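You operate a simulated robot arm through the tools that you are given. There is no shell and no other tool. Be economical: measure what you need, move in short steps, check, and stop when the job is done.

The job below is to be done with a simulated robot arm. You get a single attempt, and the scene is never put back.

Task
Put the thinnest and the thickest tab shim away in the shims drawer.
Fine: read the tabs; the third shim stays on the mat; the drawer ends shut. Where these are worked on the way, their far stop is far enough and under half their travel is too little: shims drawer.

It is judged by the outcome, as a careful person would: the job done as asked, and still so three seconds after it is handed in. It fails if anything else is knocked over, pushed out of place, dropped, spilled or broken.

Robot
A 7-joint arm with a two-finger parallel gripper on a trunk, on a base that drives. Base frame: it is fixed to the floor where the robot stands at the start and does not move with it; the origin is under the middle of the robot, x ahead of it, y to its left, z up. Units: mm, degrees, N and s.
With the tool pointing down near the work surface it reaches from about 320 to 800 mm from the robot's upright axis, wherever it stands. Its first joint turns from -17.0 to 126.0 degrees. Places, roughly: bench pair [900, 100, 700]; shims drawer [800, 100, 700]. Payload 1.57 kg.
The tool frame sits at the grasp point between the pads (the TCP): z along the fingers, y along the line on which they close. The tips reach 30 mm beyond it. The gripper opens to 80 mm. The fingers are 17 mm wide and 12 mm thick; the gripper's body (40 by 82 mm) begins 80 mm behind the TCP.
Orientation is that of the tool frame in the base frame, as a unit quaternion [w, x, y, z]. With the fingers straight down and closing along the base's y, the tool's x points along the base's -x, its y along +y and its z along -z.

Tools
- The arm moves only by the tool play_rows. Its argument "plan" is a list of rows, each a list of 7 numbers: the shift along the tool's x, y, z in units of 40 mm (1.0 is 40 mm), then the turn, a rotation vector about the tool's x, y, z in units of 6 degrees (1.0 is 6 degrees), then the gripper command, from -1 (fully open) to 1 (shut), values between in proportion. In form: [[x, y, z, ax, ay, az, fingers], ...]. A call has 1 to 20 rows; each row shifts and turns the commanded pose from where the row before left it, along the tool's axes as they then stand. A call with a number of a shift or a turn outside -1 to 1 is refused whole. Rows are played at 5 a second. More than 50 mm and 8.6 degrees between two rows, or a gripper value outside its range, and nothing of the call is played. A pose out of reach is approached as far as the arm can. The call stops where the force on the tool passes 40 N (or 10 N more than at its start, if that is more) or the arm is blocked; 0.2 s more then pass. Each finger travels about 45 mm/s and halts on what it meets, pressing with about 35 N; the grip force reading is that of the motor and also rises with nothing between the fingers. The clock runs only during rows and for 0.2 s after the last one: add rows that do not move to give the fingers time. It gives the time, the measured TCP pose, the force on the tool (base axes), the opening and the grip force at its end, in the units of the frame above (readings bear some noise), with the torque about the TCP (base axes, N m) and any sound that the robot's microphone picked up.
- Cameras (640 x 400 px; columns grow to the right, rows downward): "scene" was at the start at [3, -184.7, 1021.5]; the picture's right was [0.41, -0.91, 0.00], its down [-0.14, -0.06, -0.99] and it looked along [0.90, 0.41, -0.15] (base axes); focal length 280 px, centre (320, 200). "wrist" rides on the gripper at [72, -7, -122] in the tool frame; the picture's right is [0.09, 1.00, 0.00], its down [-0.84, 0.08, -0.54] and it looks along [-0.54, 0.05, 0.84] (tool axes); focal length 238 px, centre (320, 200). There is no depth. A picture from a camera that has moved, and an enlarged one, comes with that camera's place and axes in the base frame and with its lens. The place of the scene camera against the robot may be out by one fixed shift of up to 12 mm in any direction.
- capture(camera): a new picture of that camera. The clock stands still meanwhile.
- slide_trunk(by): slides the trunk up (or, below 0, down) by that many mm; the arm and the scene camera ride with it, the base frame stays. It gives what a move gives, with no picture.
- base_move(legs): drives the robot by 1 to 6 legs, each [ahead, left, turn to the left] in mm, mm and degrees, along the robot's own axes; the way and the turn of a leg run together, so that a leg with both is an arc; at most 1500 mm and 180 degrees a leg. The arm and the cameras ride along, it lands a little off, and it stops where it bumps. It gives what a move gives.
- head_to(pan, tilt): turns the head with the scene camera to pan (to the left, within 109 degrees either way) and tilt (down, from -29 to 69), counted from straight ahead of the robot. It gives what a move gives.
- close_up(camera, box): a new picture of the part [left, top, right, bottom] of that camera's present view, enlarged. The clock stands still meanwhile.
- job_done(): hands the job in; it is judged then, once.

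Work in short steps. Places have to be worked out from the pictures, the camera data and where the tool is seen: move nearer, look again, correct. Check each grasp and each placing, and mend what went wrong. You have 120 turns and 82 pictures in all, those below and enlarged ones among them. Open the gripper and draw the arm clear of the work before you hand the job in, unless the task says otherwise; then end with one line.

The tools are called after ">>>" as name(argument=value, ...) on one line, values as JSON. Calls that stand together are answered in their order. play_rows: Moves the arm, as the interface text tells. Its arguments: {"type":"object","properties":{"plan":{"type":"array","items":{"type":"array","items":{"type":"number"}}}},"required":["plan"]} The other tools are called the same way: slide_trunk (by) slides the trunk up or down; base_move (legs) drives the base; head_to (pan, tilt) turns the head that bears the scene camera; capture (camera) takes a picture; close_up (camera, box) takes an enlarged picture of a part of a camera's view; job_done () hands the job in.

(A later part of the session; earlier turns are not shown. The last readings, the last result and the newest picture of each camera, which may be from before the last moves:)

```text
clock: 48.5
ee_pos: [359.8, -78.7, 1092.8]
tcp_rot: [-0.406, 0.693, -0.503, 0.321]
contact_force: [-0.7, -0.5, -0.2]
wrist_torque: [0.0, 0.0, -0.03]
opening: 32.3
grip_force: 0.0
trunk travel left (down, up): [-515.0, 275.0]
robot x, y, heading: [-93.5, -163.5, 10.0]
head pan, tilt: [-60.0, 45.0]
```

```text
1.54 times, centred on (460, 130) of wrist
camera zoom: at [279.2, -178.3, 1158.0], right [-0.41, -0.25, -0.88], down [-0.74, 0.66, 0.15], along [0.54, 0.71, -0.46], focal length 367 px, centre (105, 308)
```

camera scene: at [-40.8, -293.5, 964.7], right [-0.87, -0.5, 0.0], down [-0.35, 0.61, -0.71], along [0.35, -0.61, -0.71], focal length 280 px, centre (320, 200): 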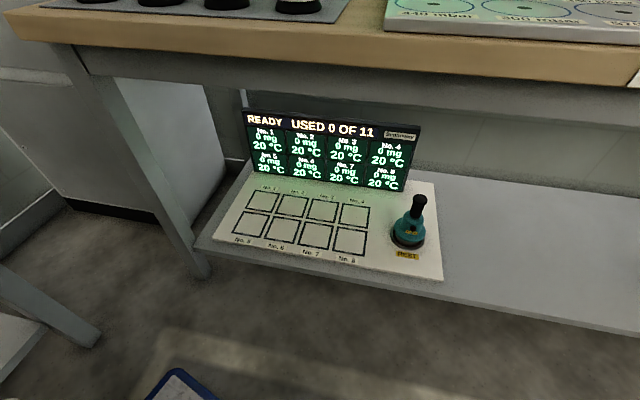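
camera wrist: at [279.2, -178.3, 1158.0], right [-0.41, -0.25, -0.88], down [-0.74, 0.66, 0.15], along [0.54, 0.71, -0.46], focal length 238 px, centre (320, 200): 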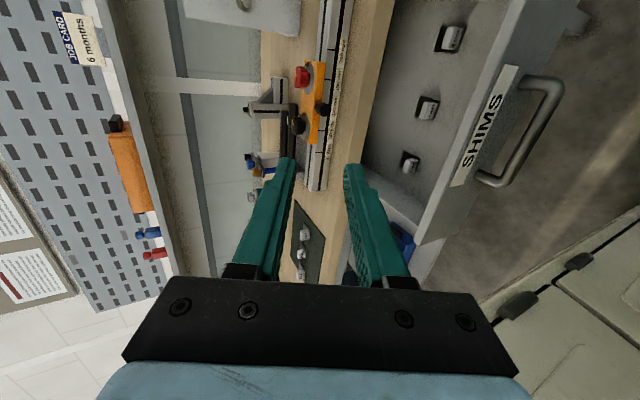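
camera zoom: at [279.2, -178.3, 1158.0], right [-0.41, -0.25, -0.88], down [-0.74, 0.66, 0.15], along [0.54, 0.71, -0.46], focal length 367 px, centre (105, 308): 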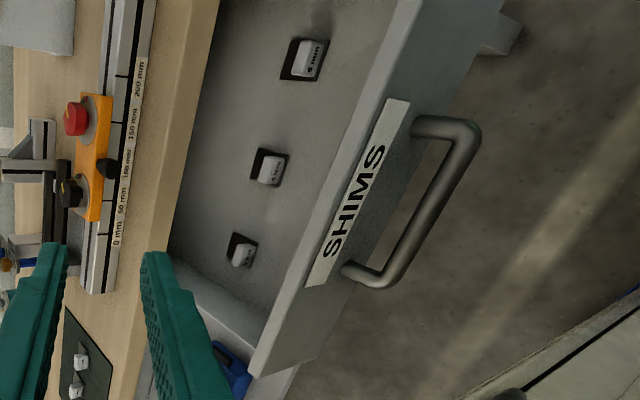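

Free space exists between the row (u≈550) and the front panel. I'll now drive back left to a spot reaching both mat and drawer, staying behind the open drawer first.

>>> base_move(legs=[[47, 267, 0], [0, 0, -16]])

>>> play_rows(plan=[[0, 0, 0, -1, 0, 0, -1], [0, 0, 0, -1, 0, 0, -1], [0, 0, 0, -1, 0, 0, -1], [0, 0, 0, -1, 0, 0, -1], [0, 0, 0, -1, 0, 0, -1], [0, 0, 0, -1, 0, 0, -1], [0, 0, 0, -1, 0, 0, -1], [0, 0, 0, -1, 0, 0, -1], [0, 0, 0, -1, 0, 0, -1], [0, 0, 0, -1, 0, 0, -1]])

>>> capture(camera="wrist")

```text
clock: 51.4
ee_pos: [363.1, 59.4, 1092.6]
tcp_rot: [-0.356, 0.616, -0.595, 0.374]
contact_force: [0.4, 0.1, 0.7]
wrist_torque: [0.04, -0.01, -0.01]
opening: 32.1
grip_force: 0.0
trunk travel left (down, up): [-515.0, 275.0]
robot x, y, heading: [-93.9, 109.4, -6.2]
head pan, tilt: [-60.0, 45.0]
```

```text
clock: 52.2
ee_pos: [358.6, 60.1, 1088.9]
tcp_rot: [-0.254, 0.662, -0.647, 0.278]
contact_force: [-6.6, -21.8, 2.5]
wrist_torque: [2.08, -0.52, 1.85]
opening: 79.8
grip_force: 0.1
out of reach, approached as far as the arm can: row 3, 4
trunk travel left (down, up): [-515.0, 275.0]
robot x, y, heading: [-92.8, 112.0, -6.2]
head pan, tilt: [-60.0, 45.0]
stopped in row 4: the force on the tool passed its limit at 47 N (the readings are from after the stop); the commanded pose is now the measured one
```

```text
47 pictures are left
camera wrist: at [278.0, -10.0, 1183.4], right [-0.71, -0.12, -0.69], down [-0.44, 0.85, 0.3], along [0.55, 0.52, -0.66], focal length 238 px, centre (320, 200)
```

wrist: 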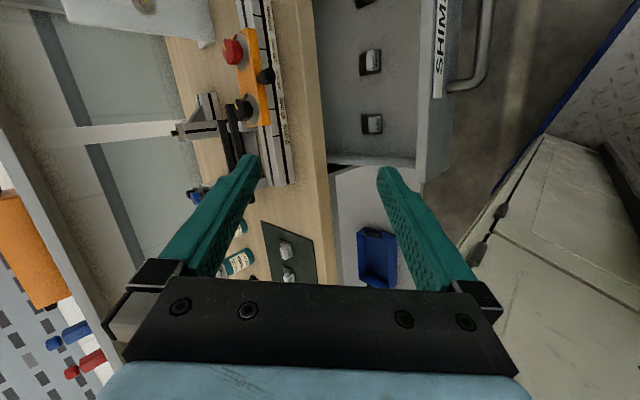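

Contact with the robot's own body on the left side. Moving the hand forward, right and up away from it.

>>> play_rows(plan=[[0.5, -0.7, 0.36, 0, 0, 0, -1], [0.5, -0.7, 0.36, 0, 0, 0, -1]])

```text
clock: 52.6
ee_pos: [360.4, 59.7, 1086.5]
tcp_rot: [-0.255, 0.661, -0.648, 0.28]
contact_force: [-3.9, -17.1, -0.6]
wrist_torque: [1.6, -0.42, 1.47]
opening: 80.0
grip_force: 0.0
out of reach, approached as far as the arm can: row 1, 2
trunk travel left (down, up): [-515.0, 275.0]
robot x, y, heading: [-91.6, 110.0, -6.2]
head pan, tilt: [-60.0, 45.0]
stopped in row 2: the force on the tool passed its limit at 50 N (the readings are from after the stop); the commanded pose is now the measured one
```

That direction isn't reachable here; undo the last tilt to release the contact.

>>> play_rows(plan=[[0, 0, 0, 1, 0, 0, -1], [0, 0, 0, 1, 0, 0, -1], [0, 0, 0, 1, 0, 0, -1]])

```text
clock: 53.4
ee_pos: [365.7, 59.3, 1090.8]
tcp_rot: [-0.357, 0.612, -0.599, 0.373]
contact_force: [0.0, -0.7, -0.1]
wrist_torque: [0.02, 0.02, -0.06]
opening: 80.3
grip_force: 0.1
out of reach, approached as far as the arm can: row 3
trunk travel left (down, up): [-515.0, 275.0]
robot x, y, heading: [-94.1, 108.8, -6.1]
head pan, tilt: [-60.0, 45.0]
```

Free again. Extending outward along the fingers (and slightly right) to get away from the folded configuration.

>>> play_rows(plan=[[0.2, 0, 0.9, 0, 0, 0, -1], [0.2, 0, 0.9, 0, 0, 0, -1], [0.2, 0, 0.9, 0, 0, 0, -1], [0, -0.5, 0.5, 0, 0, 0, -1]])

```text
clock: 54.4
ee_pos: [488.7, 40.2, 1051.4]
tcp_rot: [-0.356, 0.613, -0.595, 0.377]
contact_force: [0.8, 0.2, 0.3]
wrist_torque: [0.02, 0.01, 0.02]
opening: 79.9
grip_force: 0.0
out of reach, approached as far as the arm can: row 1
trunk travel left (down, up): [-515.0, 275.0]
robot x, y, heading: [-91.7, 108.4, -6.2]
head pan, tilt: [-60.0, 45.0]
```

In free space now; rolling the tool back 90° about its axis.

>>> play_rows(plan=[[0, 0, 0, 0, 0, 1, -1], [0, 0, 0, 0, 0, 1, -1], [0, 0, 0, 0, 0, 1, -1], [0, 0, 0, 0, 0, 1, -1], [0, 0, 0, 0, 0, 1, -1], [0, 0, 0, 0, 0, 1, -1], [0, 0, 0, 0, 0, 1, -1], [0, 0, 0, 0, 0, 1, -1], [0, 0, 0, 0, 0, 1, -1], [0, 0, 0, 0, 0, 1, -1], [0, 0, 0, 0, 0, 1, -1], [0, 0, 0, 0, 0, 1, -1], [0, 0, 0, 0, 0, 1, -1], [0, 0, 0, 0, 0, 1, -1]])

```text
clock: 57.4
ee_pos: [487.8, 39.8, 1053.5]
tcp_rot: [0.517, -0.055, 0.853, -0.042]
contact_force: [0.6, 0.8, -0.4]
wrist_torque: [0.03, 0.0, -0.03]
opening: 80.1
grip_force: 0.0
trunk travel left (down, up): [-515.0, 275.0]
robot x, y, heading: [-88.4, 112.1, -6.0]
head pan, tilt: [-60.0, 45.0]
```

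Roll fine. Un-tilting to vertical and yawing 18° left.

>>> play_rows(plan=[[0, 0, 0, 0, 1, 0, -1], [0, 0, 0, 0, 1, 0, -1], [0, 0, 0, 0, 1, 0, -1], [0, 0, 0, 0, 1, 0, -1], [0, 0, 0, 0, 1, 0, -1], [0, 0, 0, 0, 1, 0, -1], [0, 0, 0, 0, 1, 0, -1], [0, 0, 0, 0, 1, 0, -1], [0, 0, 0, 0, 1, 0, -1], [0, 0, 0, 0, 1, 0, -1], [0, 0, 0, 0, 0.4, 0, -1], [0, 0, 0, 0, 0, -1, -1], [0, 0, 0, 0, 0, -1, -1]])

>>> base_move(legs=[[92, 9, 0]])

>>> capture(camera="wrist")

```text
clock: 60.2
ee_pos: [487.0, 39.4, 1051.2]
tcp_rot: [-0.007, -0.13, 0.989, -0.065]
contact_force: [0.0, 0.6, 0.3]
wrist_torque: [-0.01, 0.03, 0.01]
opening: 79.9
grip_force: 0.1
trunk travel left (down, up): [-515.0, 275.0]
robot x, y, heading: [-91.6, 113.2, -6.1]
head pan, tilt: [-60.0, 45.0]
```

```text
clock: 61.3
ee_pos: [580.4, 37.3, 1052.1]
tcp_rot: [-0.007, -0.131, 0.989, -0.065]
contact_force: [-0.6, 0.3, 0.0]
wrist_torque: [-0.03, 0.03, 0.0]
opening: 80.0
grip_force: 0.1
trunk travel left (down, up): [-515.0, 275.0]
robot x, y, heading: [4.2, 106.3, -6.1]
head pan, tilt: [-60.0, 45.0]
```

```text
46 pictures are left
camera wrist: at [512.5, 27.7, 1175.3], right [-0.35, 0.93, -0.12], down [0.79, 0.36, 0.5], along [0.51, 0.08, -0.86], focal length 238 px, centre (320, 200)
```

wrist: 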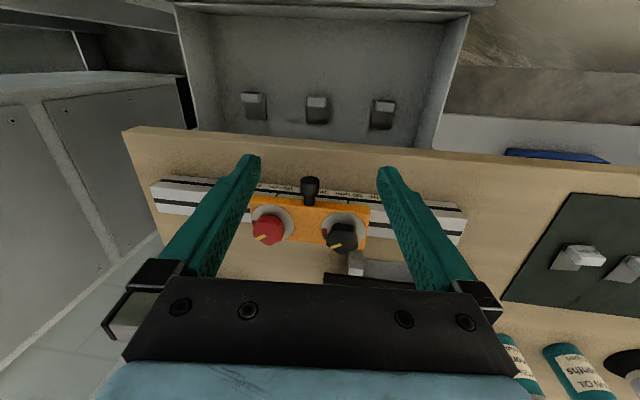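

The drawer interior is clearly visible with free space in front of the row. Next: raise the trunk for reach, correct the residual 7.5° tilt, yaw to 23°, then travel above the 3 mm shim.

>>> slide_trunk(by=150)

>>> play_rows(plan=[[0, 0, 0, -0.62, 0, 0, -1], [0, 0, 0, -0.62, 0, 0, -1], [0, 0, 0.95, 0, 0, -0.65, -1], [0, 0, 0.95, 0, 0, -0.65, -1], [0, 0, 0.95, 0, 0, 0, -1], [0, 0, 0.95, 0, 0, 0, -1], [0, 0, 0.95, 0, 0, 0, -1]])

```text
clock: 63.1
ee_pos: [581.2, 37.4, 1202.1]
tcp_rot: [-0.007, -0.131, 0.989, -0.066]
contact_force: [-0.3, -0.1, 0.5]
wrist_torque: [-0.02, 0.01, 0.04]
opening: 80.3
grip_force: 0.0
trunk travel left (down, up): [-665.0, 125.0]
robot x, y, heading: [-1.6, 109.0, -6.3]
head pan, tilt: [-60.0, 45.0]
```

```text
clock: 64.7
ee_pos: [574.4, 39.2, 1010.9]
tcp_rot: [-0.015, -0.197, 0.98, 0.0]
contact_force: [-0.2, -0.4, 0.0]
wrist_torque: [0.02, -0.02, 0.01]
opening: 80.0
grip_force: 0.0
trunk travel left (down, up): [-665.0, 125.0]
robot x, y, heading: [-1.9, 109.8, -6.0]
head pan, tilt: [-60.0, 45.0]
```

Now travel toward the 3 mm shim.

>>> play_rows(plan=[[-0.485, 0.865, 0, 0, 0, 0, -1], [-0.485, 0.865, 0, 0, 0, 0, -1], [-0.485, 0.865, 0, 0, 0, 0, -1], [-0.485, 0.865, 0, 0, 0, 0, -1], [-0.485, 0.865, 0, 0, 0, 0, -1], [-0.485, 0.865, 0, 0, 0, 0, -1], [-0.485, 0.865, 0, 0, 0, 0, -1], [-0.485, 0.865, 0, 0, 0, 0, -1]])

>>> capture(camera="wrist")

```text
clock: 66.5
ee_pos: [612.4, 352.2, 1009.3]
tcp_rot: [-0.015, -0.197, 0.98, 0.001]
contact_force: [0.0, 0.1, 0.7]
wrist_torque: [0.04, 0.02, -0.01]
opening: 80.0
grip_force: 0.1
trunk travel left (down, up): [-665.0, 125.0]
robot x, y, heading: [3.1, 109.9, -5.9]
head pan, tilt: [-60.0, 45.0]
```

```text
45 pictures are left
camera wrist: at [551.8, 317.4, 1132.8], right [-0.47, 0.88, 0.01], down [0.76, 0.4, 0.52], along [0.45, 0.25, -0.86], focal length 238 px, centre (320, 200)
```

wrist: 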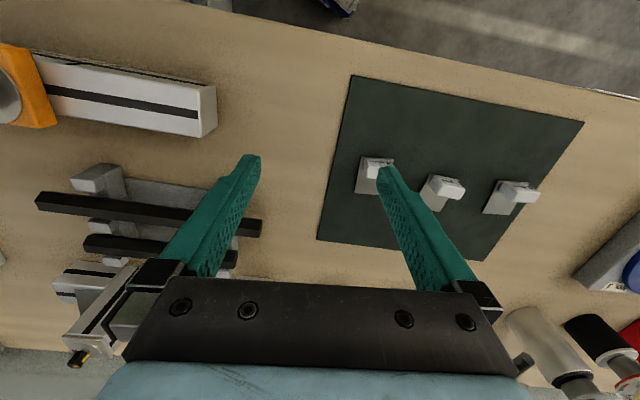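

Reachable. Moving above the 3 mm tab and lowering partway.

>>> play_rows(plan=[[-0.35, 0.84, 0, 0, 0, 0, -1], [-0.35, 0.84, 0, 0, 0, 0, -1], [0, 0, 0.9, 0, 0, 0, -1], [0, 0, 0.6, 0, 0, 0, -1]])

>>> capture(camera="wrist")

```text
clock: 67.5
ee_pos: [610.1, 400.3, 947.8]
tcp_rot: [-0.014, -0.197, 0.98, 0.001]
contact_force: [0.1, -0.2, 0.2]
wrist_torque: [-0.02, -0.03, 0.03]
opening: 80.0
grip_force: 0.0
out of reach, approached as far as the arm can: row 2
trunk travel left (down, up): [-665.0, 125.0]
robot x, y, heading: [-1.5, 112.1, -6.2]
head pan, tilt: [-60.0, 45.0]
```

```text
44 pictures are left
camera wrist: at [549.8, 366.1, 1072.3], right [-0.47, 0.88, 0.01], down [0.76, 0.4, 0.52], along [0.45, 0.25, -0.86], focal length 238 px, centre (320, 200)
```

wrist: 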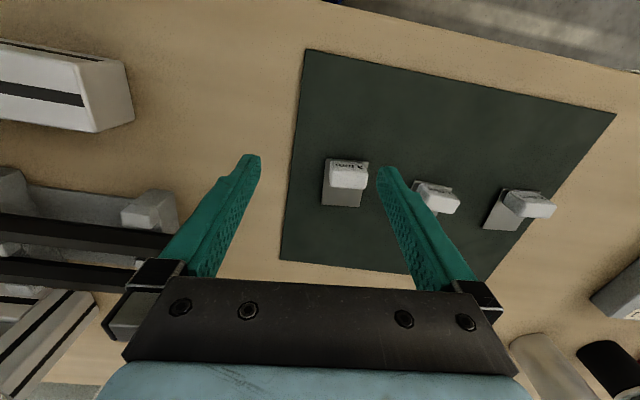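

Joint 1 limits leftward reach at about 32° from heading. I'll raise the hand, pull it right, and turn the base 18° left.

>>> play_rows(plan=[[0, 0, -1, 0, 0, 0, -1], [0, 0, -1, 0, 0, 0, -1], [0, -1, 0, 0, 0, 0, -1], [0, -1, 0, 0, 0, 0, -1], [0, -1, 0, 0, 0, 0, -1]])

>>> base_move(legs=[[0, 0, 18]])

>>> capture(camera="wrist")

```text
clock: 68.7
ee_pos: [657.6, 292.0, 1027.9]
tcp_rot: [-0.016, -0.198, 0.98, 0.001]
contact_force: [-0.1, -0.3, 0.0]
wrist_torque: [-0.06, 0.02, 0.0]
opening: 80.0
grip_force: 0.1
trunk travel left (down, up): [-665.0, 125.0]
robot x, y, heading: [-1.2, 108.8, -5.9]
head pan, tilt: [-60.0, 45.0]
```

```text
clock: 70.1
ee_pos: [569.5, 484.8, 1027.6]
tcp_rot: [-0.015, -0.349, 0.937, -0.001]
contact_force: [0.2, 0.9, -0.2]
wrist_torque: [0.01, -0.01, -0.04]
opening: 79.8
grip_force: 0.0
trunk travel left (down, up): [-665.0, 125.0]
robot x, y, heading: [0.8, 108.2, 12.1]
head pan, tilt: [-60.0, 45.0]
```

```text
43 pictures are left
camera wrist: at [522.7, 433.4, 1151.4], right [-0.72, 0.69, 0.01], down [0.6, 0.61, 0.52], along [0.35, 0.38, -0.86], focal length 238 px, centre (320, 200)
```

wrist: 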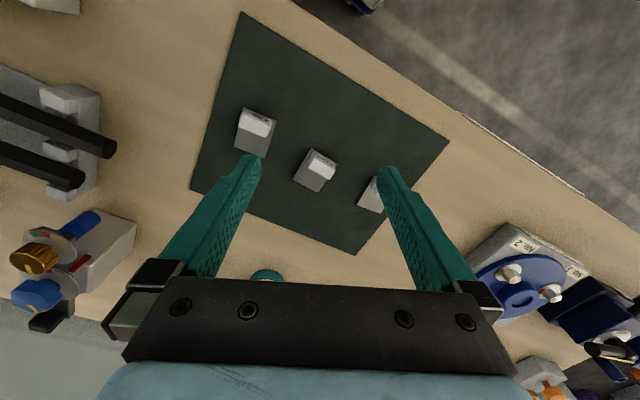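

The 1 mm tab is right below, near (596,516). I'll yaw to ≈17°, center over it and lower 90 mm, then look.

>>> play_rows(plan=[[0, 0, 0, 0, 0, 1, -1], [0, 0, 0, 0, 0, 1, -1], [0, 0, 0, 0, 0, 1, -1], [0, 0, 0, 0, 0, 1, -1], [-0.85, 0.55, 0, 0, 0, 0, -1], [0, 0, 0.8, 0, 0, 0, -1], [0, 0, 0.8, 0, 0, 0, -1], [0, 0, 0.6, 0, 0, 0, -1]])

>>> capture(camera="wrist")

```text
clock: 71.9
ee_pos: [593.5, 514.6, 937.8]
tcp_rot: [-0.014, -0.146, 0.989, -0.004]
contact_force: [0.4, 0.0, 0.3]
wrist_torque: [0.03, -0.02, 0.03]
opening: 80.1
grip_force: 0.0
trunk travel left (down, up): [-665.0, 125.0]
robot x, y, heading: [2.6, 108.5, 11.8]
head pan, tilt: [-60.0, 45.0]
```

```text
42 pictures are left
camera wrist: at [530.0, 487.7, 1062.0], right [-0.38, 0.93, 0.0], down [0.79, 0.32, 0.52], along [0.48, 0.19, -0.86], focal length 238 px, centre (320, 200)
```

wrist: 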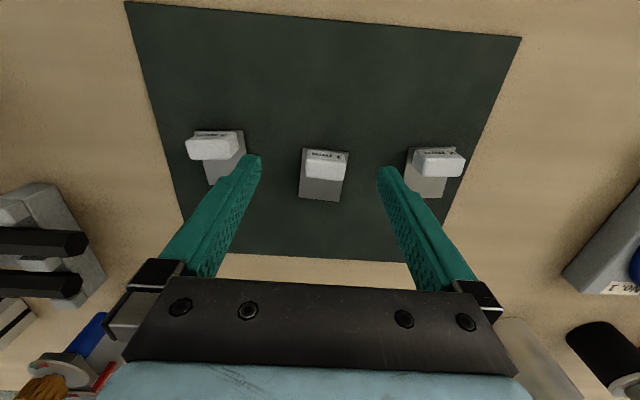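

Yaw matches the tab. Offset ≈6 mm forward, 3 mm left. Narrow the opening to 60 mm, correct and descend to z≈905.

>>> play_rows(plan=[[-0.15, 0.07, 0, 0, 0, 0, -0.5], [0, 0, 0.4, 0, 0, 0, -0.5], [0, 0, 0.4, 0, 0, 0, -0.5]])

>>> capture(camera="wrist")

```text
clock: 72.7
ee_pos: [597.6, 518.1, 905.7]
tcp_rot: [-0.014, -0.146, 0.989, -0.005]
contact_force: [-0.3, 0.2, -0.9]
wrist_torque: [0.0, 0.0, 0.0]
opening: 59.9
grip_force: 0.0
trunk travel left (down, up): [-665.0, 125.0]
robot x, y, heading: [0.2, 112.1, 12.1]
head pan, tilt: [-60.0, 45.0]
```

```text
41 pictures are left
camera wrist: at [533.6, 491.4, 1029.6], right [-0.38, 0.93, 0.0], down [0.79, 0.32, 0.52], along [0.48, 0.19, -0.86], focal length 238 px, centre (320, 200)
```

wrist: 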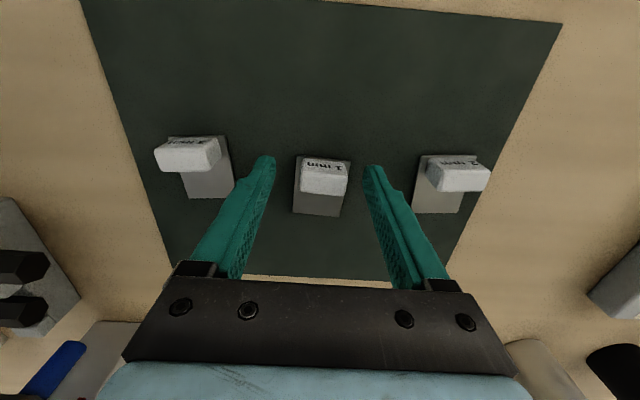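

Tab is ~6 mm further ahead of the fingers' line. Correct, descend 12 mm and check force.

>>> play_rows(plan=[[-0.16, 0.03, 0, 0, 0, 0, -0.5], [0, 0, 0.3, 0, 0, 0, -0.5]])

>>> capture(camera="wrist")

```text
clock: 73.3
ee_pos: [602.7, 521.3, 895.2]
tcp_rot: [-0.014, -0.146, 0.989, -0.005]
contact_force: [-0.3, 0.3, 0.0]
wrist_torque: [0.01, -0.01, -0.01]
opening: 60.0
grip_force: 0.1
trunk travel left (down, up): [-665.0, 125.0]
robot x, y, heading: [3.7, 108.7, 12.1]
head pan, tilt: [-60.0, 45.0]
```

```text
40 pictures are left
camera wrist: at [539.2, 494.2, 1018.1], right [-0.38, 0.93, 0.0], down [0.79, 0.32, 0.52], along [0.48, 0.19, -0.86], focal length 238 px, centre (320, 200)
```

wrist: 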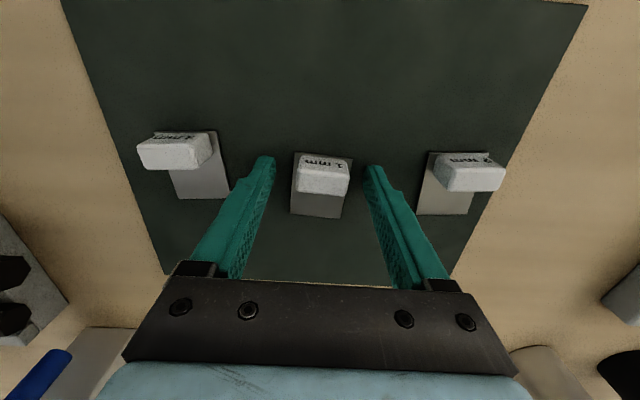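

Tips straddle the tab with good alignment. Closing.

>>> play_rows(plan=[[0, 0, 0, 0, 0, 0, 1], [0, 0, 0, 0, 0, 0, 1], [0, 0, 0, 0, 0, 0, 1], [0, 0, 0, 0, 0, 0, 1], [0, 0, 0, 0, 0, 0, 1]])

>>> capture(camera="wrist")

```text
clock: 74.5
ee_pos: [602.5, 519.8, 894.2]
tcp_rot: [-0.014, -0.146, 0.989, -0.005]
contact_force: [-0.3, 0.1, -0.8]
wrist_torque: [-0.04, -0.05, 0.0]
opening: 38.8
grip_force: 35.2
trunk travel left (down, up): [-665.0, 125.0]
robot x, y, heading: [3.7, 110.5, 11.6]
head pan, tilt: [-60.0, 45.0]
```

```text
39 pictures are left
camera wrist: at [539.3, 494.2, 1018.0], right [-0.38, 0.93, 0.0], down [0.79, 0.32, 0.52], along [0.48, 0.19, -0.86], focal length 238 px, centre (320, 200)
```

wrist: 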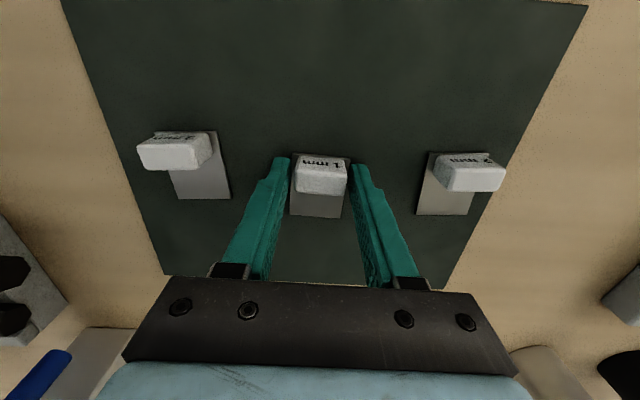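

Gripped at 38.8 mm with 35 N. Lifting 120 mm and checking.

>>> play_rows(plan=[[0, 0, -0.3, 0, 0, 0, 1], [0, 0, -0.7, 0, 0, 0, 1], [0, 0, -1, 0, 0, 0, 1], [0, 0, -1, 0, 0, 0, 1]])

>>> capture(camera="wrist")

```text
clock: 75.5
ee_pos: [605.0, 523.1, 1014.9]
tcp_rot: [-0.014, -0.145, 0.989, -0.005]
contact_force: [1.2, -0.2, -0.2]
wrist_torque: [-0.05, 0.03, 0.01]
opening: 39.1
grip_force: 35.2
trunk travel left (down, up): [-665.0, 125.0]
robot x, y, heading: [0.2, 112.1, 11.8]
head pan, tilt: [-60.0, 45.0]
```

```text
38 pictures are left
camera wrist: at [542.5, 495.6, 1138.2], right [-0.38, 0.93, 0.0], down [0.79, 0.32, 0.52], along [0.48, 0.19, -0.86], focal length 238 px, centre (320, 200)
```

wrist: 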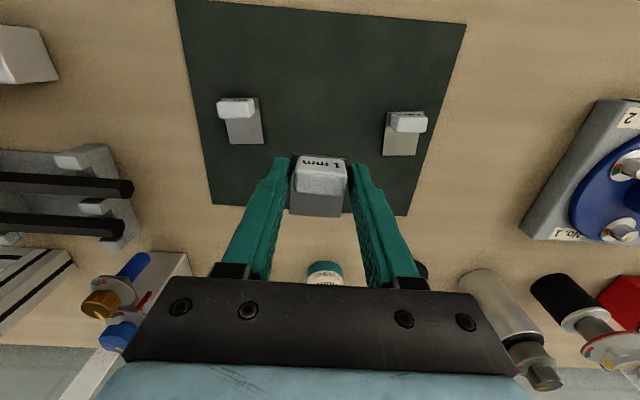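

Held securely. Retract 120 mm toward the robot, then turn the base 18° right for the drawer.

>>> play_rows(plan=[[1, 0, 0, 0, 0, 0, 1], [1, 0, 0, 0, 0, 0, 1], [1, 0, -0.5, 0, 0, 0, 1]])

>>> base_move(legs=[[0, 0, -18]])

```text
clock: 76.3
ee_pos: [492.2, 486.6, 1038.7]
tcp_rot: [-0.014, -0.147, 0.989, -0.005]
contact_force: [0.6, 0.9, 0.0]
wrist_torque: [0.01, 0.07, 0.0]
opening: 39.3
grip_force: 34.7
trunk travel left (down, up): [-665.0, 125.0]
robot x, y, heading: [2.3, 108.9, 11.9]
head pan, tilt: [-60.0, 45.0]
```

```text
clock: 77.7
ee_pos: [584.7, 316.0, 1036.9]
tcp_rot: [-0.015, 0.011, 1.0, -0.002]
contact_force: [-0.2, -0.4, -0.7]
wrist_torque: [0.0, -0.02, 0.0]
opening: 38.8
grip_force: 35.4
trunk travel left (down, up): [-665.0, 125.0]
robot x, y, heading: [-1.9, 107.8, -6.0]
head pan, tilt: [-60.0, 45.0]
```

Moving over the open drawer, then yawing to the bench angle.

>>> play_rows(plan=[[0.297, -0.925, 0, 0, 0, 0, 1], [0.297, -0.925, 0, 0, 0, 0, 1], [0.297, -0.925, 0, 0, 0, 0, 1], [0.297, -0.925, 0, 0, 0, 0, 1], [0.297, -0.925, 0, 0, 0, 0, 1], [0.297, -0.925, 0, 0, 0, 0, 1], [0.297, -0.925, 0, 0, 0, 0, 1], [0.297, -0.925, 0, 0, 0, 0, 1], [0, 0, 0, 0, 0, -1, 1], [0, 0, 0, 0, 0, -1, 1], [0, 0, 0, 0, 0, -1, 1], [0, 0, 0, 0, 0, -0.3, 1]])

>>> capture(camera="wrist")

```text
clock: 80.3
ee_pos: [483.6, 23.3, 1042.3]
tcp_rot: [-0.014, -0.161, 0.987, 0.0]
contact_force: [0.3, -0.2, -0.9]
wrist_torque: [0.01, 0.0, -0.04]
opening: 38.7
grip_force: 34.7
trunk travel left (down, up): [-665.0, 125.0]
robot x, y, heading: [-1.7, 107.8, -6.0]
head pan, tilt: [-60.0, 45.0]
```

```text
37 pictures are left
camera wrist: at [421.0, -7.2, 1166.2], right [-0.4, 0.92, 0.01], down [0.78, 0.34, 0.52], along [0.47, 0.21, -0.86], focal length 238 px, centre (320, 200)
```

wrist: 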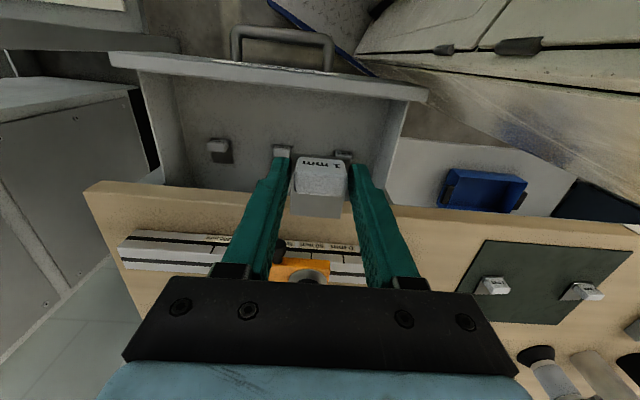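

Drawer mapped in the current frame: front inner edge u≈434, existing tabs u≈556. I'll shift to u≈476, v≈−110 and lower with the trunk by 230 mm.

>>> play_rows(plan=[[-0.25, 0.57, 0, 0, 0, 0, 1], [0, 0, 0, 0, 0, 0, 1]])

>>> slide_trunk(by=-200)

>>> capture(camera="wrist")

```text
clock: 80.9
ee_pos: [485.7, 47.8, 1041.7]
tcp_rot: [-0.015, -0.16, 0.987, 0.0]
contact_force: [-0.4, 0.0, -0.3]
wrist_torque: [0.0, -0.01, 0.0]
opening: 38.7
grip_force: 35.2
trunk travel left (down, up): [-665.0, 125.0]
robot x, y, heading: [2.2, 109.4, -6.5]
head pan, tilt: [-60.0, 45.0]
```

```text
clock: 83.1
ee_pos: [486.0, 47.4, 842.7]
tcp_rot: [-0.015, -0.16, 0.987, 0.0]
contact_force: [0.0, -0.2, -0.6]
wrist_torque: [0.0, -0.04, 0.0]
opening: 38.9
grip_force: 35.0
trunk travel left (down, up): [-465.0, 325.0]
robot x, y, heading: [0.6, 111.2, -6.1]
head pan, tilt: [-60.0, 45.0]
```

```text
36 pictures are left
camera wrist: at [423.4, 17.5, 966.4], right [-0.4, 0.92, 0.01], down [0.79, 0.34, 0.52], along [0.47, 0.21, -0.86], focal length 238 px, centre (320, 200)
```

wrist: 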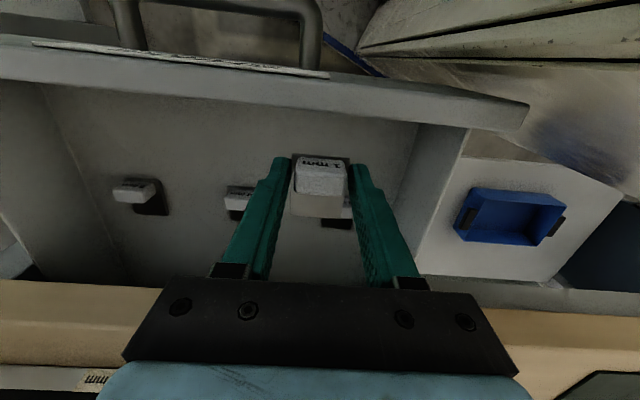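

Floor of drawer ≈ z 687 (item tabs top 711). Shift 8 mm forward, then lower 95 mm with the trunk and check.

>>> play_rows(plan=[[-0.2, 0, 0, 0, 0, 0, 1]])

>>> slide_trunk(by=-95)

>>> capture(camera="wrist")

```text
clock: 83.5
ee_pos: [494.9, 50.1, 842.5]
tcp_rot: [-0.015, -0.159, 0.987, 0.0]
contact_force: [0.1, -0.6, -0.6]
wrist_torque: [0.04, 0.01, 0.0]
opening: 38.7
grip_force: 35.1
trunk travel left (down, up): [-465.0, 325.0]
robot x, y, heading: [0.5, 111.2, -6.3]
head pan, tilt: [-60.0, 45.0]
```

```text
clock: 84.8
ee_pos: [494.0, 50.8, 747.5]
tcp_rot: [-0.015, -0.16, 0.987, 0.001]
contact_force: [-0.3, 0.2, 0.6]
wrist_torque: [-0.02, -0.01, 0.0]
opening: 39.1
grip_force: 35.1
trunk travel left (down, up): [-370.0, 420.0]
robot x, y, heading: [5.3, 108.2, -6.5]
head pan, tilt: [-60.0, 45.0]
```

```text
35 pictures are left
camera wrist: at [431.1, 20.0, 870.9], right [-0.4, 0.92, 0.01], down [0.79, 0.34, 0.52], along [0.47, 0.21, -0.86], focal length 238 px, centre (320, 200)
```

wrist: 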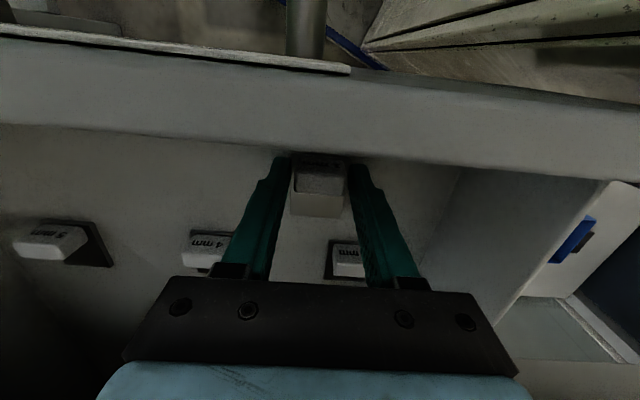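

Clear space below. Lowering in 6 mm steps toward the floor, watching force.

>>> play_rows(plan=[[0, 0, 0.15, 0, 0, 0, 1], [0, 0, 0.15, 0, 0, 0, 1], [0, 0, 0.15, 0, 0, 0, 1]])

```text
clock: 85.5
ee_pos: [493.5, 49.3, 737.8]
tcp_rot: [-0.01, -0.16, 0.987, 0.0]
contact_force: [-0.7, 0.0, 22.8]
wrist_torque: [-0.2, 0.08, 0.03]
opening: 39.0
grip_force: 35.4
trunk travel left (down, up): [-370.0, 420.0]
robot x, y, heading: [3.3, 109.1, -6.6]
head pan, tilt: [-60.0, 45.0]
stopped in row 3: the force on the tool passed its limit at 51 N (the readings are from after the stop); the commanded pose is now the measured one
```

Contact straight beneath the shim at z≈738 (low torque, so it's the floor). Back off 1 mm and open the fingers.

>>> play_rows(plan=[[0, 0, -0.03, 0, 0, 0, 1], [0, 0, 0, 0, 0, 0, 0.3], [0, 0, 0, 0, 0, 0, -0.2], [0, 0, 0, 0, 0, 0, -0.4], [0, 0, 0, 0, 0, 0, -0.4]])

>>> capture(camera="wrist")

```text
clock: 86.7
ee_pos: [493.3, 48.6, 738.1]
tcp_rot: [-0.012, -0.16, 0.987, -0.001]
contact_force: [-1.3, 4.9, 5.2]
wrist_torque: [-0.3, -0.08, 0.0]
opening: 48.9
grip_force: 0.0
trunk travel left (down, up): [-370.0, 420.0]
robot x, y, heading: [-0.9, 108.5, -6.3]
head pan, tilt: [-60.0, 45.0]
```

```text
34 pictures are left
camera wrist: at [430.6, 20.0, 860.4], right [-0.4, 0.92, 0.0], down [0.78, 0.34, 0.52], along [0.48, 0.21, -0.85], focal length 238 px, centre (320, 200)
```

wrist: 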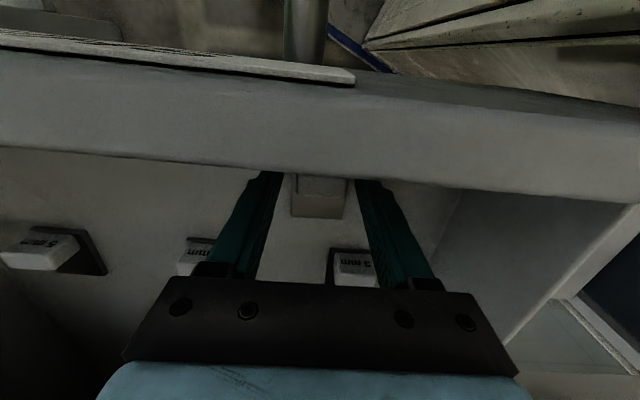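

Fingers released (49 mm). Raising straight up to check the shim stays.

>>> play_rows(plan=[[0, 0, -0.1, 0, 0, 0, -0.4], [0, 0, -0.3, 0, 0, 0, -0.4], [0, 0, -0.5, 0, 0, 0, -0.4], [0, 0, -0.8, 0, 0, 0, -0.4]])

>>> slide_trunk(by=240)

>>> capture(camera="wrist")

```text
clock: 87.7
ee_pos: [496.5, 50.9, 804.7]
tcp_rot: [-0.012, -0.159, 0.987, 0.0]
contact_force: [0.1, 0.1, 0.0]
wrist_torque: [0.01, 0.0, -0.03]
opening: 56.1
grip_force: 0.2
trunk travel left (down, up): [-370.0, 420.0]
robot x, y, heading: [1.0, 109.8, -6.3]
head pan, tilt: [-60.0, 45.0]
```

```text
clock: 90.2
ee_pos: [495.3, 50.1, 1044.0]
tcp_rot: [-0.012, -0.16, 0.987, 0.0]
contact_force: [-0.1, -0.1, 1.1]
wrist_torque: [0.0, -0.01, -0.04]
opening: 56.3
grip_force: 0.1
trunk travel left (down, up): [-610.0, 180.0]
robot x, y, heading: [2.1, 108.2, -6.1]
head pan, tilt: [-60.0, 45.0]
```

```text
33 pictures are left
camera wrist: at [432.6, 20.4, 1168.2], right [-0.4, 0.92, 0.01], down [0.78, 0.34, 0.52], along [0.48, 0.21, -0.85], focal length 238 px, centre (320, 200)
```

wrist: 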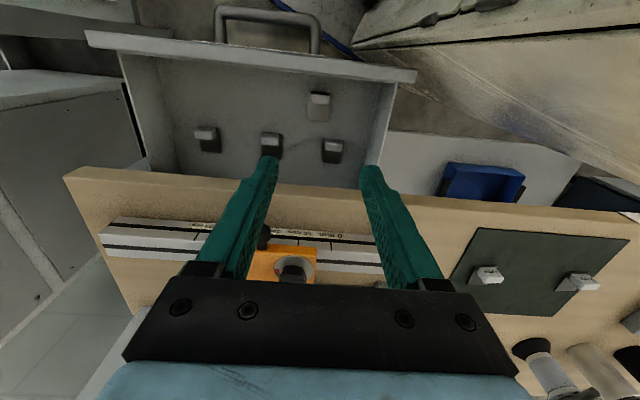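

The 1 mm shim stands in the drawer, free of the others. Returning for the 3 mm shim: raise trunk a bit, retrace the path, turn left 18°.

>>> slide_trunk(by=55)

>>> play_rows(plan=[[0, 0, 0, 0, 0, 1, -0.5], [0, 0, 0, 0, 0, 1, -0.5], [0, 0, 0, 0, 0, 1, -0.5], [-0.27, 0.925, 0.3, 0, 0, 0.3, -0.5], [-0.27, 0.925, 0.2, 0, 0, 0, -0.5], [-0.27, 0.925, 0.2, 0, 0, 0, -0.5], [-0.27, 0.925, 0.2, 0, 0, 0, -0.5], [-0.27, 0.925, 0.2, 0, 0, 0, -0.5], [-0.27, 0.925, 0, 0, 0, 0, -0.5]])

>>> base_move(legs=[[0, 0, 18]])

>>> capture(camera="wrist")

```text
clock: 91.1
ee_pos: [495.2, 51.8, 1099.4]
tcp_rot: [-0.013, -0.16, 0.987, 0.0]
contact_force: [0.4, -0.1, 0.5]
wrist_torque: [0.0, 0.01, 0.0]
opening: 55.9
grip_force: 0.0
trunk travel left (down, up): [-665.0, 125.0]
robot x, y, heading: [0.5, 106.7, -6.1]
head pan, tilt: [-60.0, 45.0]
```

```text
clock: 93.1
ee_pos: [564.2, 271.3, 1053.7]
tcp_rot: [-0.011, 0.012, 1.0, -0.001]
contact_force: [0.4, -0.4, 0.1]
wrist_torque: [0.06, 0.04, -0.01]
opening: 60.2
grip_force: 0.1
trunk travel left (down, up): [-665.0, 125.0]
robot x, y, heading: [-0.3, 109.6, -6.4]
head pan, tilt: [-60.0, 45.0]
```

```text
clock: 94.5
ee_pos: [482.7, 440.4, 1052.8]
tcp_rot: [-0.011, -0.147, 0.989, -0.005]
contact_force: [0.9, 0.0, 0.1]
wrist_torque: [-0.01, -0.02, -0.04]
opening: 59.8
grip_force: 0.1
trunk travel left (down, up): [-665.0, 125.0]
robot x, y, heading: [1.6, 111.2, 12.2]
head pan, tilt: [-60.0, 45.0]
```

```text
32 pictures are left
camera wrist: at [419.9, 411.9, 1176.1], right [-0.38, 0.93, 0.0], down [0.79, 0.32, 0.52], along [0.48, 0.19, -0.85], focal length 238 px, centre (320, 200)
```

wrist: 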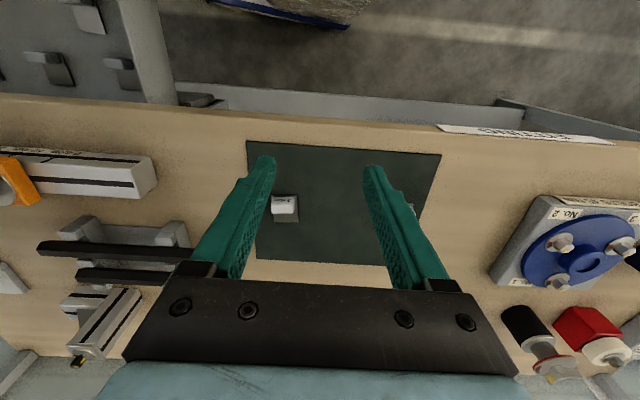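

3 mm tab at ≈(614,433). Moving over it, yawing 6°, lowering to ≈945.

>>> play_rows(plan=[[-0.77, -0.28, 0, 0, 0, 0, -0.5], [-0.77, -0.28, 0, 0, 0, 0, -0.5], [-0.77, -0.28, 0, 0, 0, 0, -0.5], [-0.7, -0.28, 0, 0, 0, 0, -0.5], [0, 0, 0.9, 0, 0, -1, -0.5], [0, 0, 0.9, 0, 0, 0, -0.5], [0, 0, 0.9, 0, 0, 0, -0.5]])

>>> capture(camera="wrist")

```text
clock: 96.1
ee_pos: [609.1, 428.6, 941.1]
tcp_rot: [-0.011, -0.199, 0.98, -0.004]
contact_force: [0.3, 0.1, -0.6]
wrist_torque: [0.03, -0.02, 0.01]
opening: 59.7
grip_force: 0.0
trunk travel left (down, up): [-665.0, 125.0]
robot x, y, heading: [0.5, 108.1, 11.9]
head pan, tilt: [-60.0, 45.0]
```

```text
31 pictures are left
camera wrist: at [548.4, 394.5, 1065.0], right [-0.47, 0.88, 0.0], down [0.75, 0.4, 0.52], along [0.46, 0.25, -0.85], focal length 238 px, centre (320, 200)
```

wrist: 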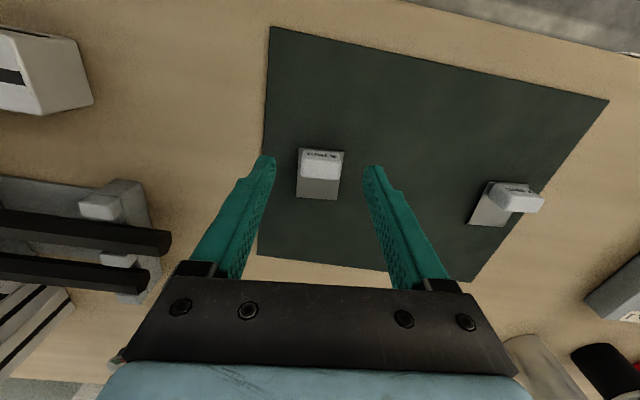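

Aligned in yaw; move 10 mm forward and descend to ≈905.

>>> play_rows(plan=[[-0.25, 0, 0, 0, 0, 0, -0.5], [0, 0, 0.45, 0, 0, 0, -0.5], [0, 0, 0.45, 0, 0, 0, -0.5]])

>>> capture(camera="wrist")

```text
clock: 96.9
ee_pos: [618.7, 433.4, 907.3]
tcp_rot: [-0.011, -0.198, 0.98, -0.003]
contact_force: [-0.1, 0.0, 0.6]
wrist_torque: [0.0, -0.06, -0.02]
opening: 60.0
grip_force: 0.0
trunk travel left (down, up): [-665.0, 125.0]
robot x, y, heading: [4.1, 109.5, 12.1]
head pan, tilt: [-60.0, 45.0]
```

```text
30 pictures are left
camera wrist: at [557.6, 398.7, 1029.2], right [-0.47, 0.88, 0.0], down [0.75, 0.4, 0.52], along [0.46, 0.25, -0.85], focal length 238 px, centre (320, 200)
```

wrist: 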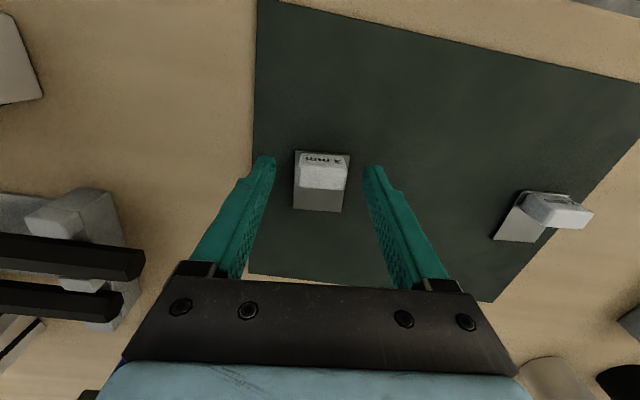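

Alignment matches the earlier successful grasp; descend 12 mm and close.

>>> play_rows(plan=[[0, 0, 0.29, 0, 0, 0, -0.5], [0, 0, 0, 0, 0, 0, 1], [0, 0, 0, 0, 0, 0, 1], [0, 0, 0, 0, 0, 0, 1], [0, 0, 0, 0, 0, 0, 1], [0, 0, 0, 0, 0, 0, 1]])

>>> capture(camera="wrist")

```text
clock: 98.3
ee_pos: [618.5, 433.2, 894.4]
tcp_rot: [-0.012, -0.199, 0.98, -0.003]
contact_force: [0.4, -0.2, -0.1]
wrist_torque: [-0.01, 0.01, -0.02]
opening: 39.1
grip_force: 35.3
trunk travel left (down, up): [-665.0, 125.0]
robot x, y, heading: [1.3, 108.5, 12.0]
head pan, tilt: [-60.0, 45.0]
```

```text
29 pictures are left
camera wrist: at [557.6, 398.8, 1017.6], right [-0.47, 0.88, 0.0], down [0.75, 0.4, 0.52], along [0.46, 0.25, -0.85], focal length 238 px, centre (320, 200)
```

wrist: 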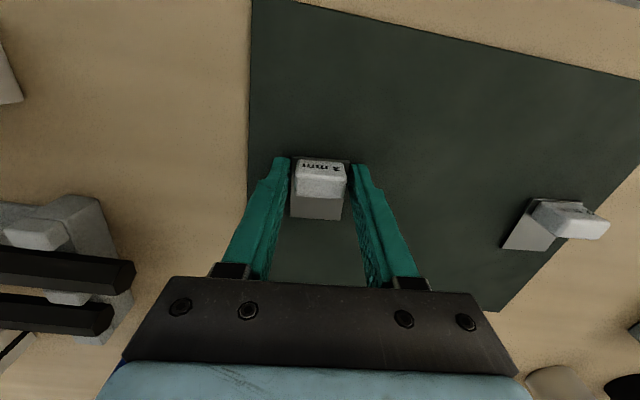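

Gripped (39.1 mm). Lift 130 mm, retract toward the robot, then check.

>>> play_rows(plan=[[0, 0, -0.3, 0, 0, 0, 1], [0, 0, -0.7, 0, 0, 0, 1], [0, 0, -1, 0, 0, 0, 1], [0, 0, -1, 0, 0, 0, 1], [1, 0, -0.5, 0, 0, 0, 1], [1, 0, 0, 0, 0, 0, 1], [1, 0, 0, 0, 0, 0, 1]])

>>> capture(camera="wrist")

```text
clock: 99.9
ee_pos: [509.6, 388.4, 1038.4]
tcp_rot: [-0.011, -0.198, 0.98, -0.004]
contact_force: [0.5, 0.1, -0.7]
wrist_torque: [-0.03, 0.04, 0.02]
opening: 38.8
grip_force: 34.8
trunk travel left (down, up): [-665.0, 125.0]
robot x, y, heading: [1.1, 108.5, 12.2]
head pan, tilt: [-60.0, 45.0]
```

```text
28 pictures are left
camera wrist: at [448.5, 354.3, 1162.0], right [-0.47, 0.88, 0.0], down [0.75, 0.4, 0.52], along [0.46, 0.25, -0.85], focal length 238 px, centre (320, 200)
```

wrist: 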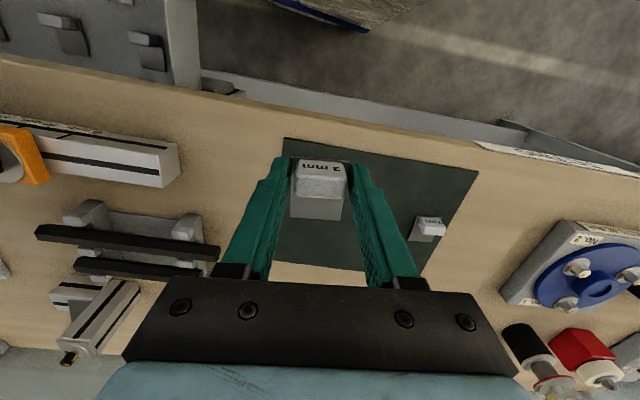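

Held. Turn the base back 18° right.

>>> base_move(legs=[[0, 0, -18]])

```text
clock: 101.3
ee_pos: [571.6, 216.6, 1038.4]
tcp_rot: [-0.012, -0.042, 0.999, -0.002]
contact_force: [0.4, -0.1, -1.1]
wrist_torque: [0.01, 0.01, 0.01]
opening: 38.9
grip_force: 34.5
trunk travel left (down, up): [-665.0, 125.0]
robot x, y, heading: [-0.5, 109.0, -6.1]
head pan, tilt: [-60.0, 45.0]
```

Moving over the drawer beside the first shim's spot and yawing to the bench angle.

>>> play_rows(plan=[[0.317, -0.935, 0, 0, 0, 0, 1], [0.317, -0.935, 0, 0, 0, 0, 1], [0.317, -0.935, 0, 0, 0, 0, 1], [0.317, -0.935, 0, 0, 0, 0, 1], [0.317, -0.935, 0, 0, 0, 0, 1], [0.317, -0.935, 0, 0, 0, 0, 1], [0, 0, 0, 0, 0, -1, 1], [0, 0, 0, 0, 0, -1, 1], [0, 0, 0, 0, 0, -0.3, 1], [0, 0, 0, 0, 0, 0, 1]])

>>> capture(camera="wrist")

```text
clock: 103.5
ee_pos: [513.7, -12.9, 1041.2]
tcp_rot: [-0.012, -0.163, 0.986, 0.0]
contact_force: [-0.1, -0.2, -0.1]
wrist_torque: [0.04, 0.0, -0.03]
opening: 38.9
grip_force: 35.0
trunk travel left (down, up): [-665.0, 125.0]
robot x, y, heading: [-1.6, 109.7, -6.2]
head pan, tilt: [-60.0, 45.0]
```

```text
27 pictures are left
camera wrist: at [451.2, -43.2, 1164.3], right [-0.41, 0.91, 0.01], down [0.78, 0.34, 0.52], along [0.48, 0.22, -0.85], focal length 238 px, centre (320, 200)
```

wrist: 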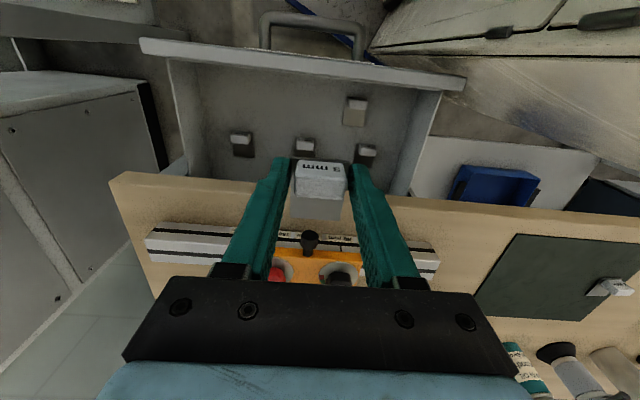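

First shim still in place at (492,49); the target spot is clear. Lower with the trunk by 290 mm.

>>> slide_trunk(by=-290)

>>> capture(camera="wrist")

```text
clock: 106.5
ee_pos: [514.3, -13.0, 751.7]
tcp_rot: [-0.012, -0.161, 0.987, -0.001]
contact_force: [-1.0, -0.7, -1.0]
wrist_torque: [0.0, 0.0, 0.02]
opening: 39.1
grip_force: 35.2
trunk travel left (down, up): [-375.0, 415.0]
robot x, y, heading: [-1.8, 110.5, -6.0]
head pan, tilt: [-60.0, 45.0]
```

```text
26 pictures are left
camera wrist: at [451.3, -43.1, 874.4], right [-0.41, 0.91, 0.01], down [0.78, 0.34, 0.52], along [0.48, 0.22, -0.85], focal length 238 px, centre (320, 200)
```

wrist: 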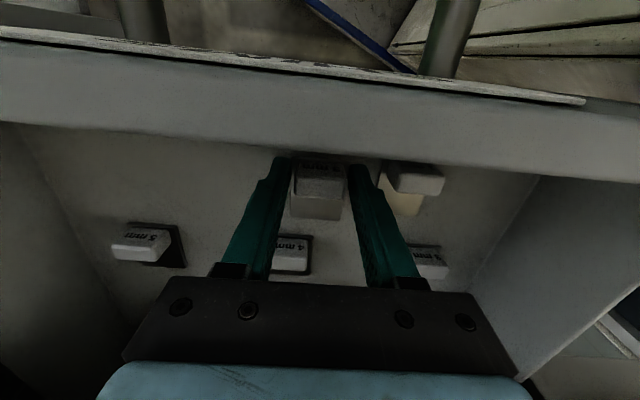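

Clear of neighbours. Final descent in 4 mm steps.

>>> play_rows(plan=[[0, 0, 0.1, 0, 0, 0, 1], [0, 0, 0.1, 0, 0, 0, 1], [0, 0, 0.1, 0, 0, 0, 1], [0, 0, 0.05, 0, 0, 0, 1], [0, 0, 0.05, 0, 0, 0, 1]])

```text
clock: 107.7
ee_pos: [514.4, -12.7, 737.0]
tcp_rot: [-0.01, -0.161, 0.987, -0.001]
contact_force: [1.8, -2.0, 30.4]
wrist_torque: [-0.21, -0.13, -0.03]
opening: 39.0
grip_force: 34.7
trunk travel left (down, up): [-375.0, 415.0]
robot x, y, heading: [-0.7, 109.2, -6.2]
head pan, tilt: [-60.0, 45.0]
```

On the floor (30 N, z 737). Ease up 1 mm, open to ~50 mm, and rise gently.

>>> play_rows(plan=[[0, 0, -0.03, 0, 0, 0, 1], [0, 0, 0, 0, 0, 0, -0.2], [0, 0, 0, 0, 0, 0, -0.22], [0, 0, 0, 0, 0, 0, -0.22], [0, 0, -0.1, 0, 0, 0, -0.22], [0, 0, -0.3, 0, 0, 0, -0.22], [0, 0, -0.6, 0, 0, 0, -0.22], [0, 0, -0.8, 0, 0, 0, -0.22]])

>>> slide_trunk(by=240)

>>> capture(camera="wrist")

```text
clock: 109.5
ee_pos: [515.7, -12.1, 808.1]
tcp_rot: [-0.012, -0.162, 0.987, 0.0]
contact_force: [-0.3, -0.5, 0.4]
wrist_torque: [0.0, 0.01, -0.02]
opening: 49.0
grip_force: 0.1
trunk travel left (down, up): [-375.0, 415.0]
robot x, y, heading: [2.8, 104.7, -6.1]
head pan, tilt: [-60.0, 45.0]
```

```text
clock: 112.0
ee_pos: [516.5, -12.7, 1048.3]
tcp_rot: [-0.012, -0.161, 0.987, 0.0]
contact_force: [-0.5, -0.1, 0.2]
wrist_torque: [0.0, 0.01, 0.01]
opening: 48.9
grip_force: 0.1
trunk travel left (down, up): [-615.0, 175.0]
robot x, y, heading: [1.1, 110.4, -6.2]
head pan, tilt: [-60.0, 45.0]
```

```text
25 pictures are left
camera wrist: at [453.4, -42.7, 1171.7], right [-0.41, 0.91, 0.01], down [0.78, 0.34, 0.52], along [0.48, 0.22, -0.85], focal length 238 px, centre (320, 200)
```

wrist: 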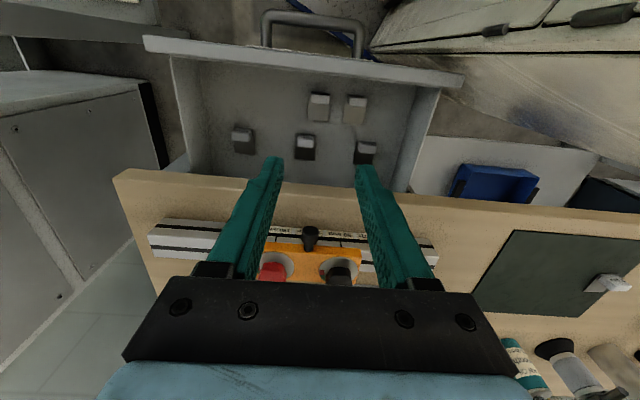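

Both shims are in the drawer, standing free. To close it I'll drive back to the right-hand position used for opening, hand held high.

>>> base_move(legs=[[-89, -9, 0], [0, 0, 16], [-47, -266, 0]])

>>> capture(camera="wrist")

```text
clock: 115.5
ee_pos: [439.0, -140.1, 1049.2]
tcp_rot: [-0.012, -0.296, 0.955, -0.001]
contact_force: [-0.6, 0.2, 0.4]
wrist_torque: [-0.04, -0.01, -0.02]
opening: 48.9
grip_force: 0.2
trunk travel left (down, up): [-615.0, 175.0]
robot x, y, heading: [-86.7, -163.5, 9.5]
head pan, tilt: [-60.0, 45.0]
```

```text
24 pictures are left
camera wrist: at [386.3, -187.0, 1171.7], right [-0.64, 0.77, 0.01], down [0.66, 0.54, 0.52], along [0.4, 0.34, -0.85], focal length 238 px, centre (320, 200)
```

wrist: 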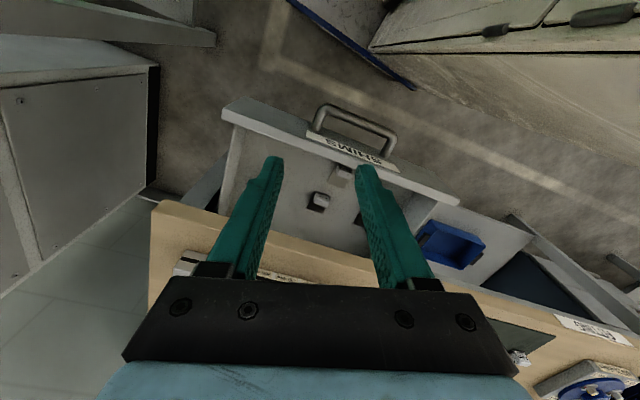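

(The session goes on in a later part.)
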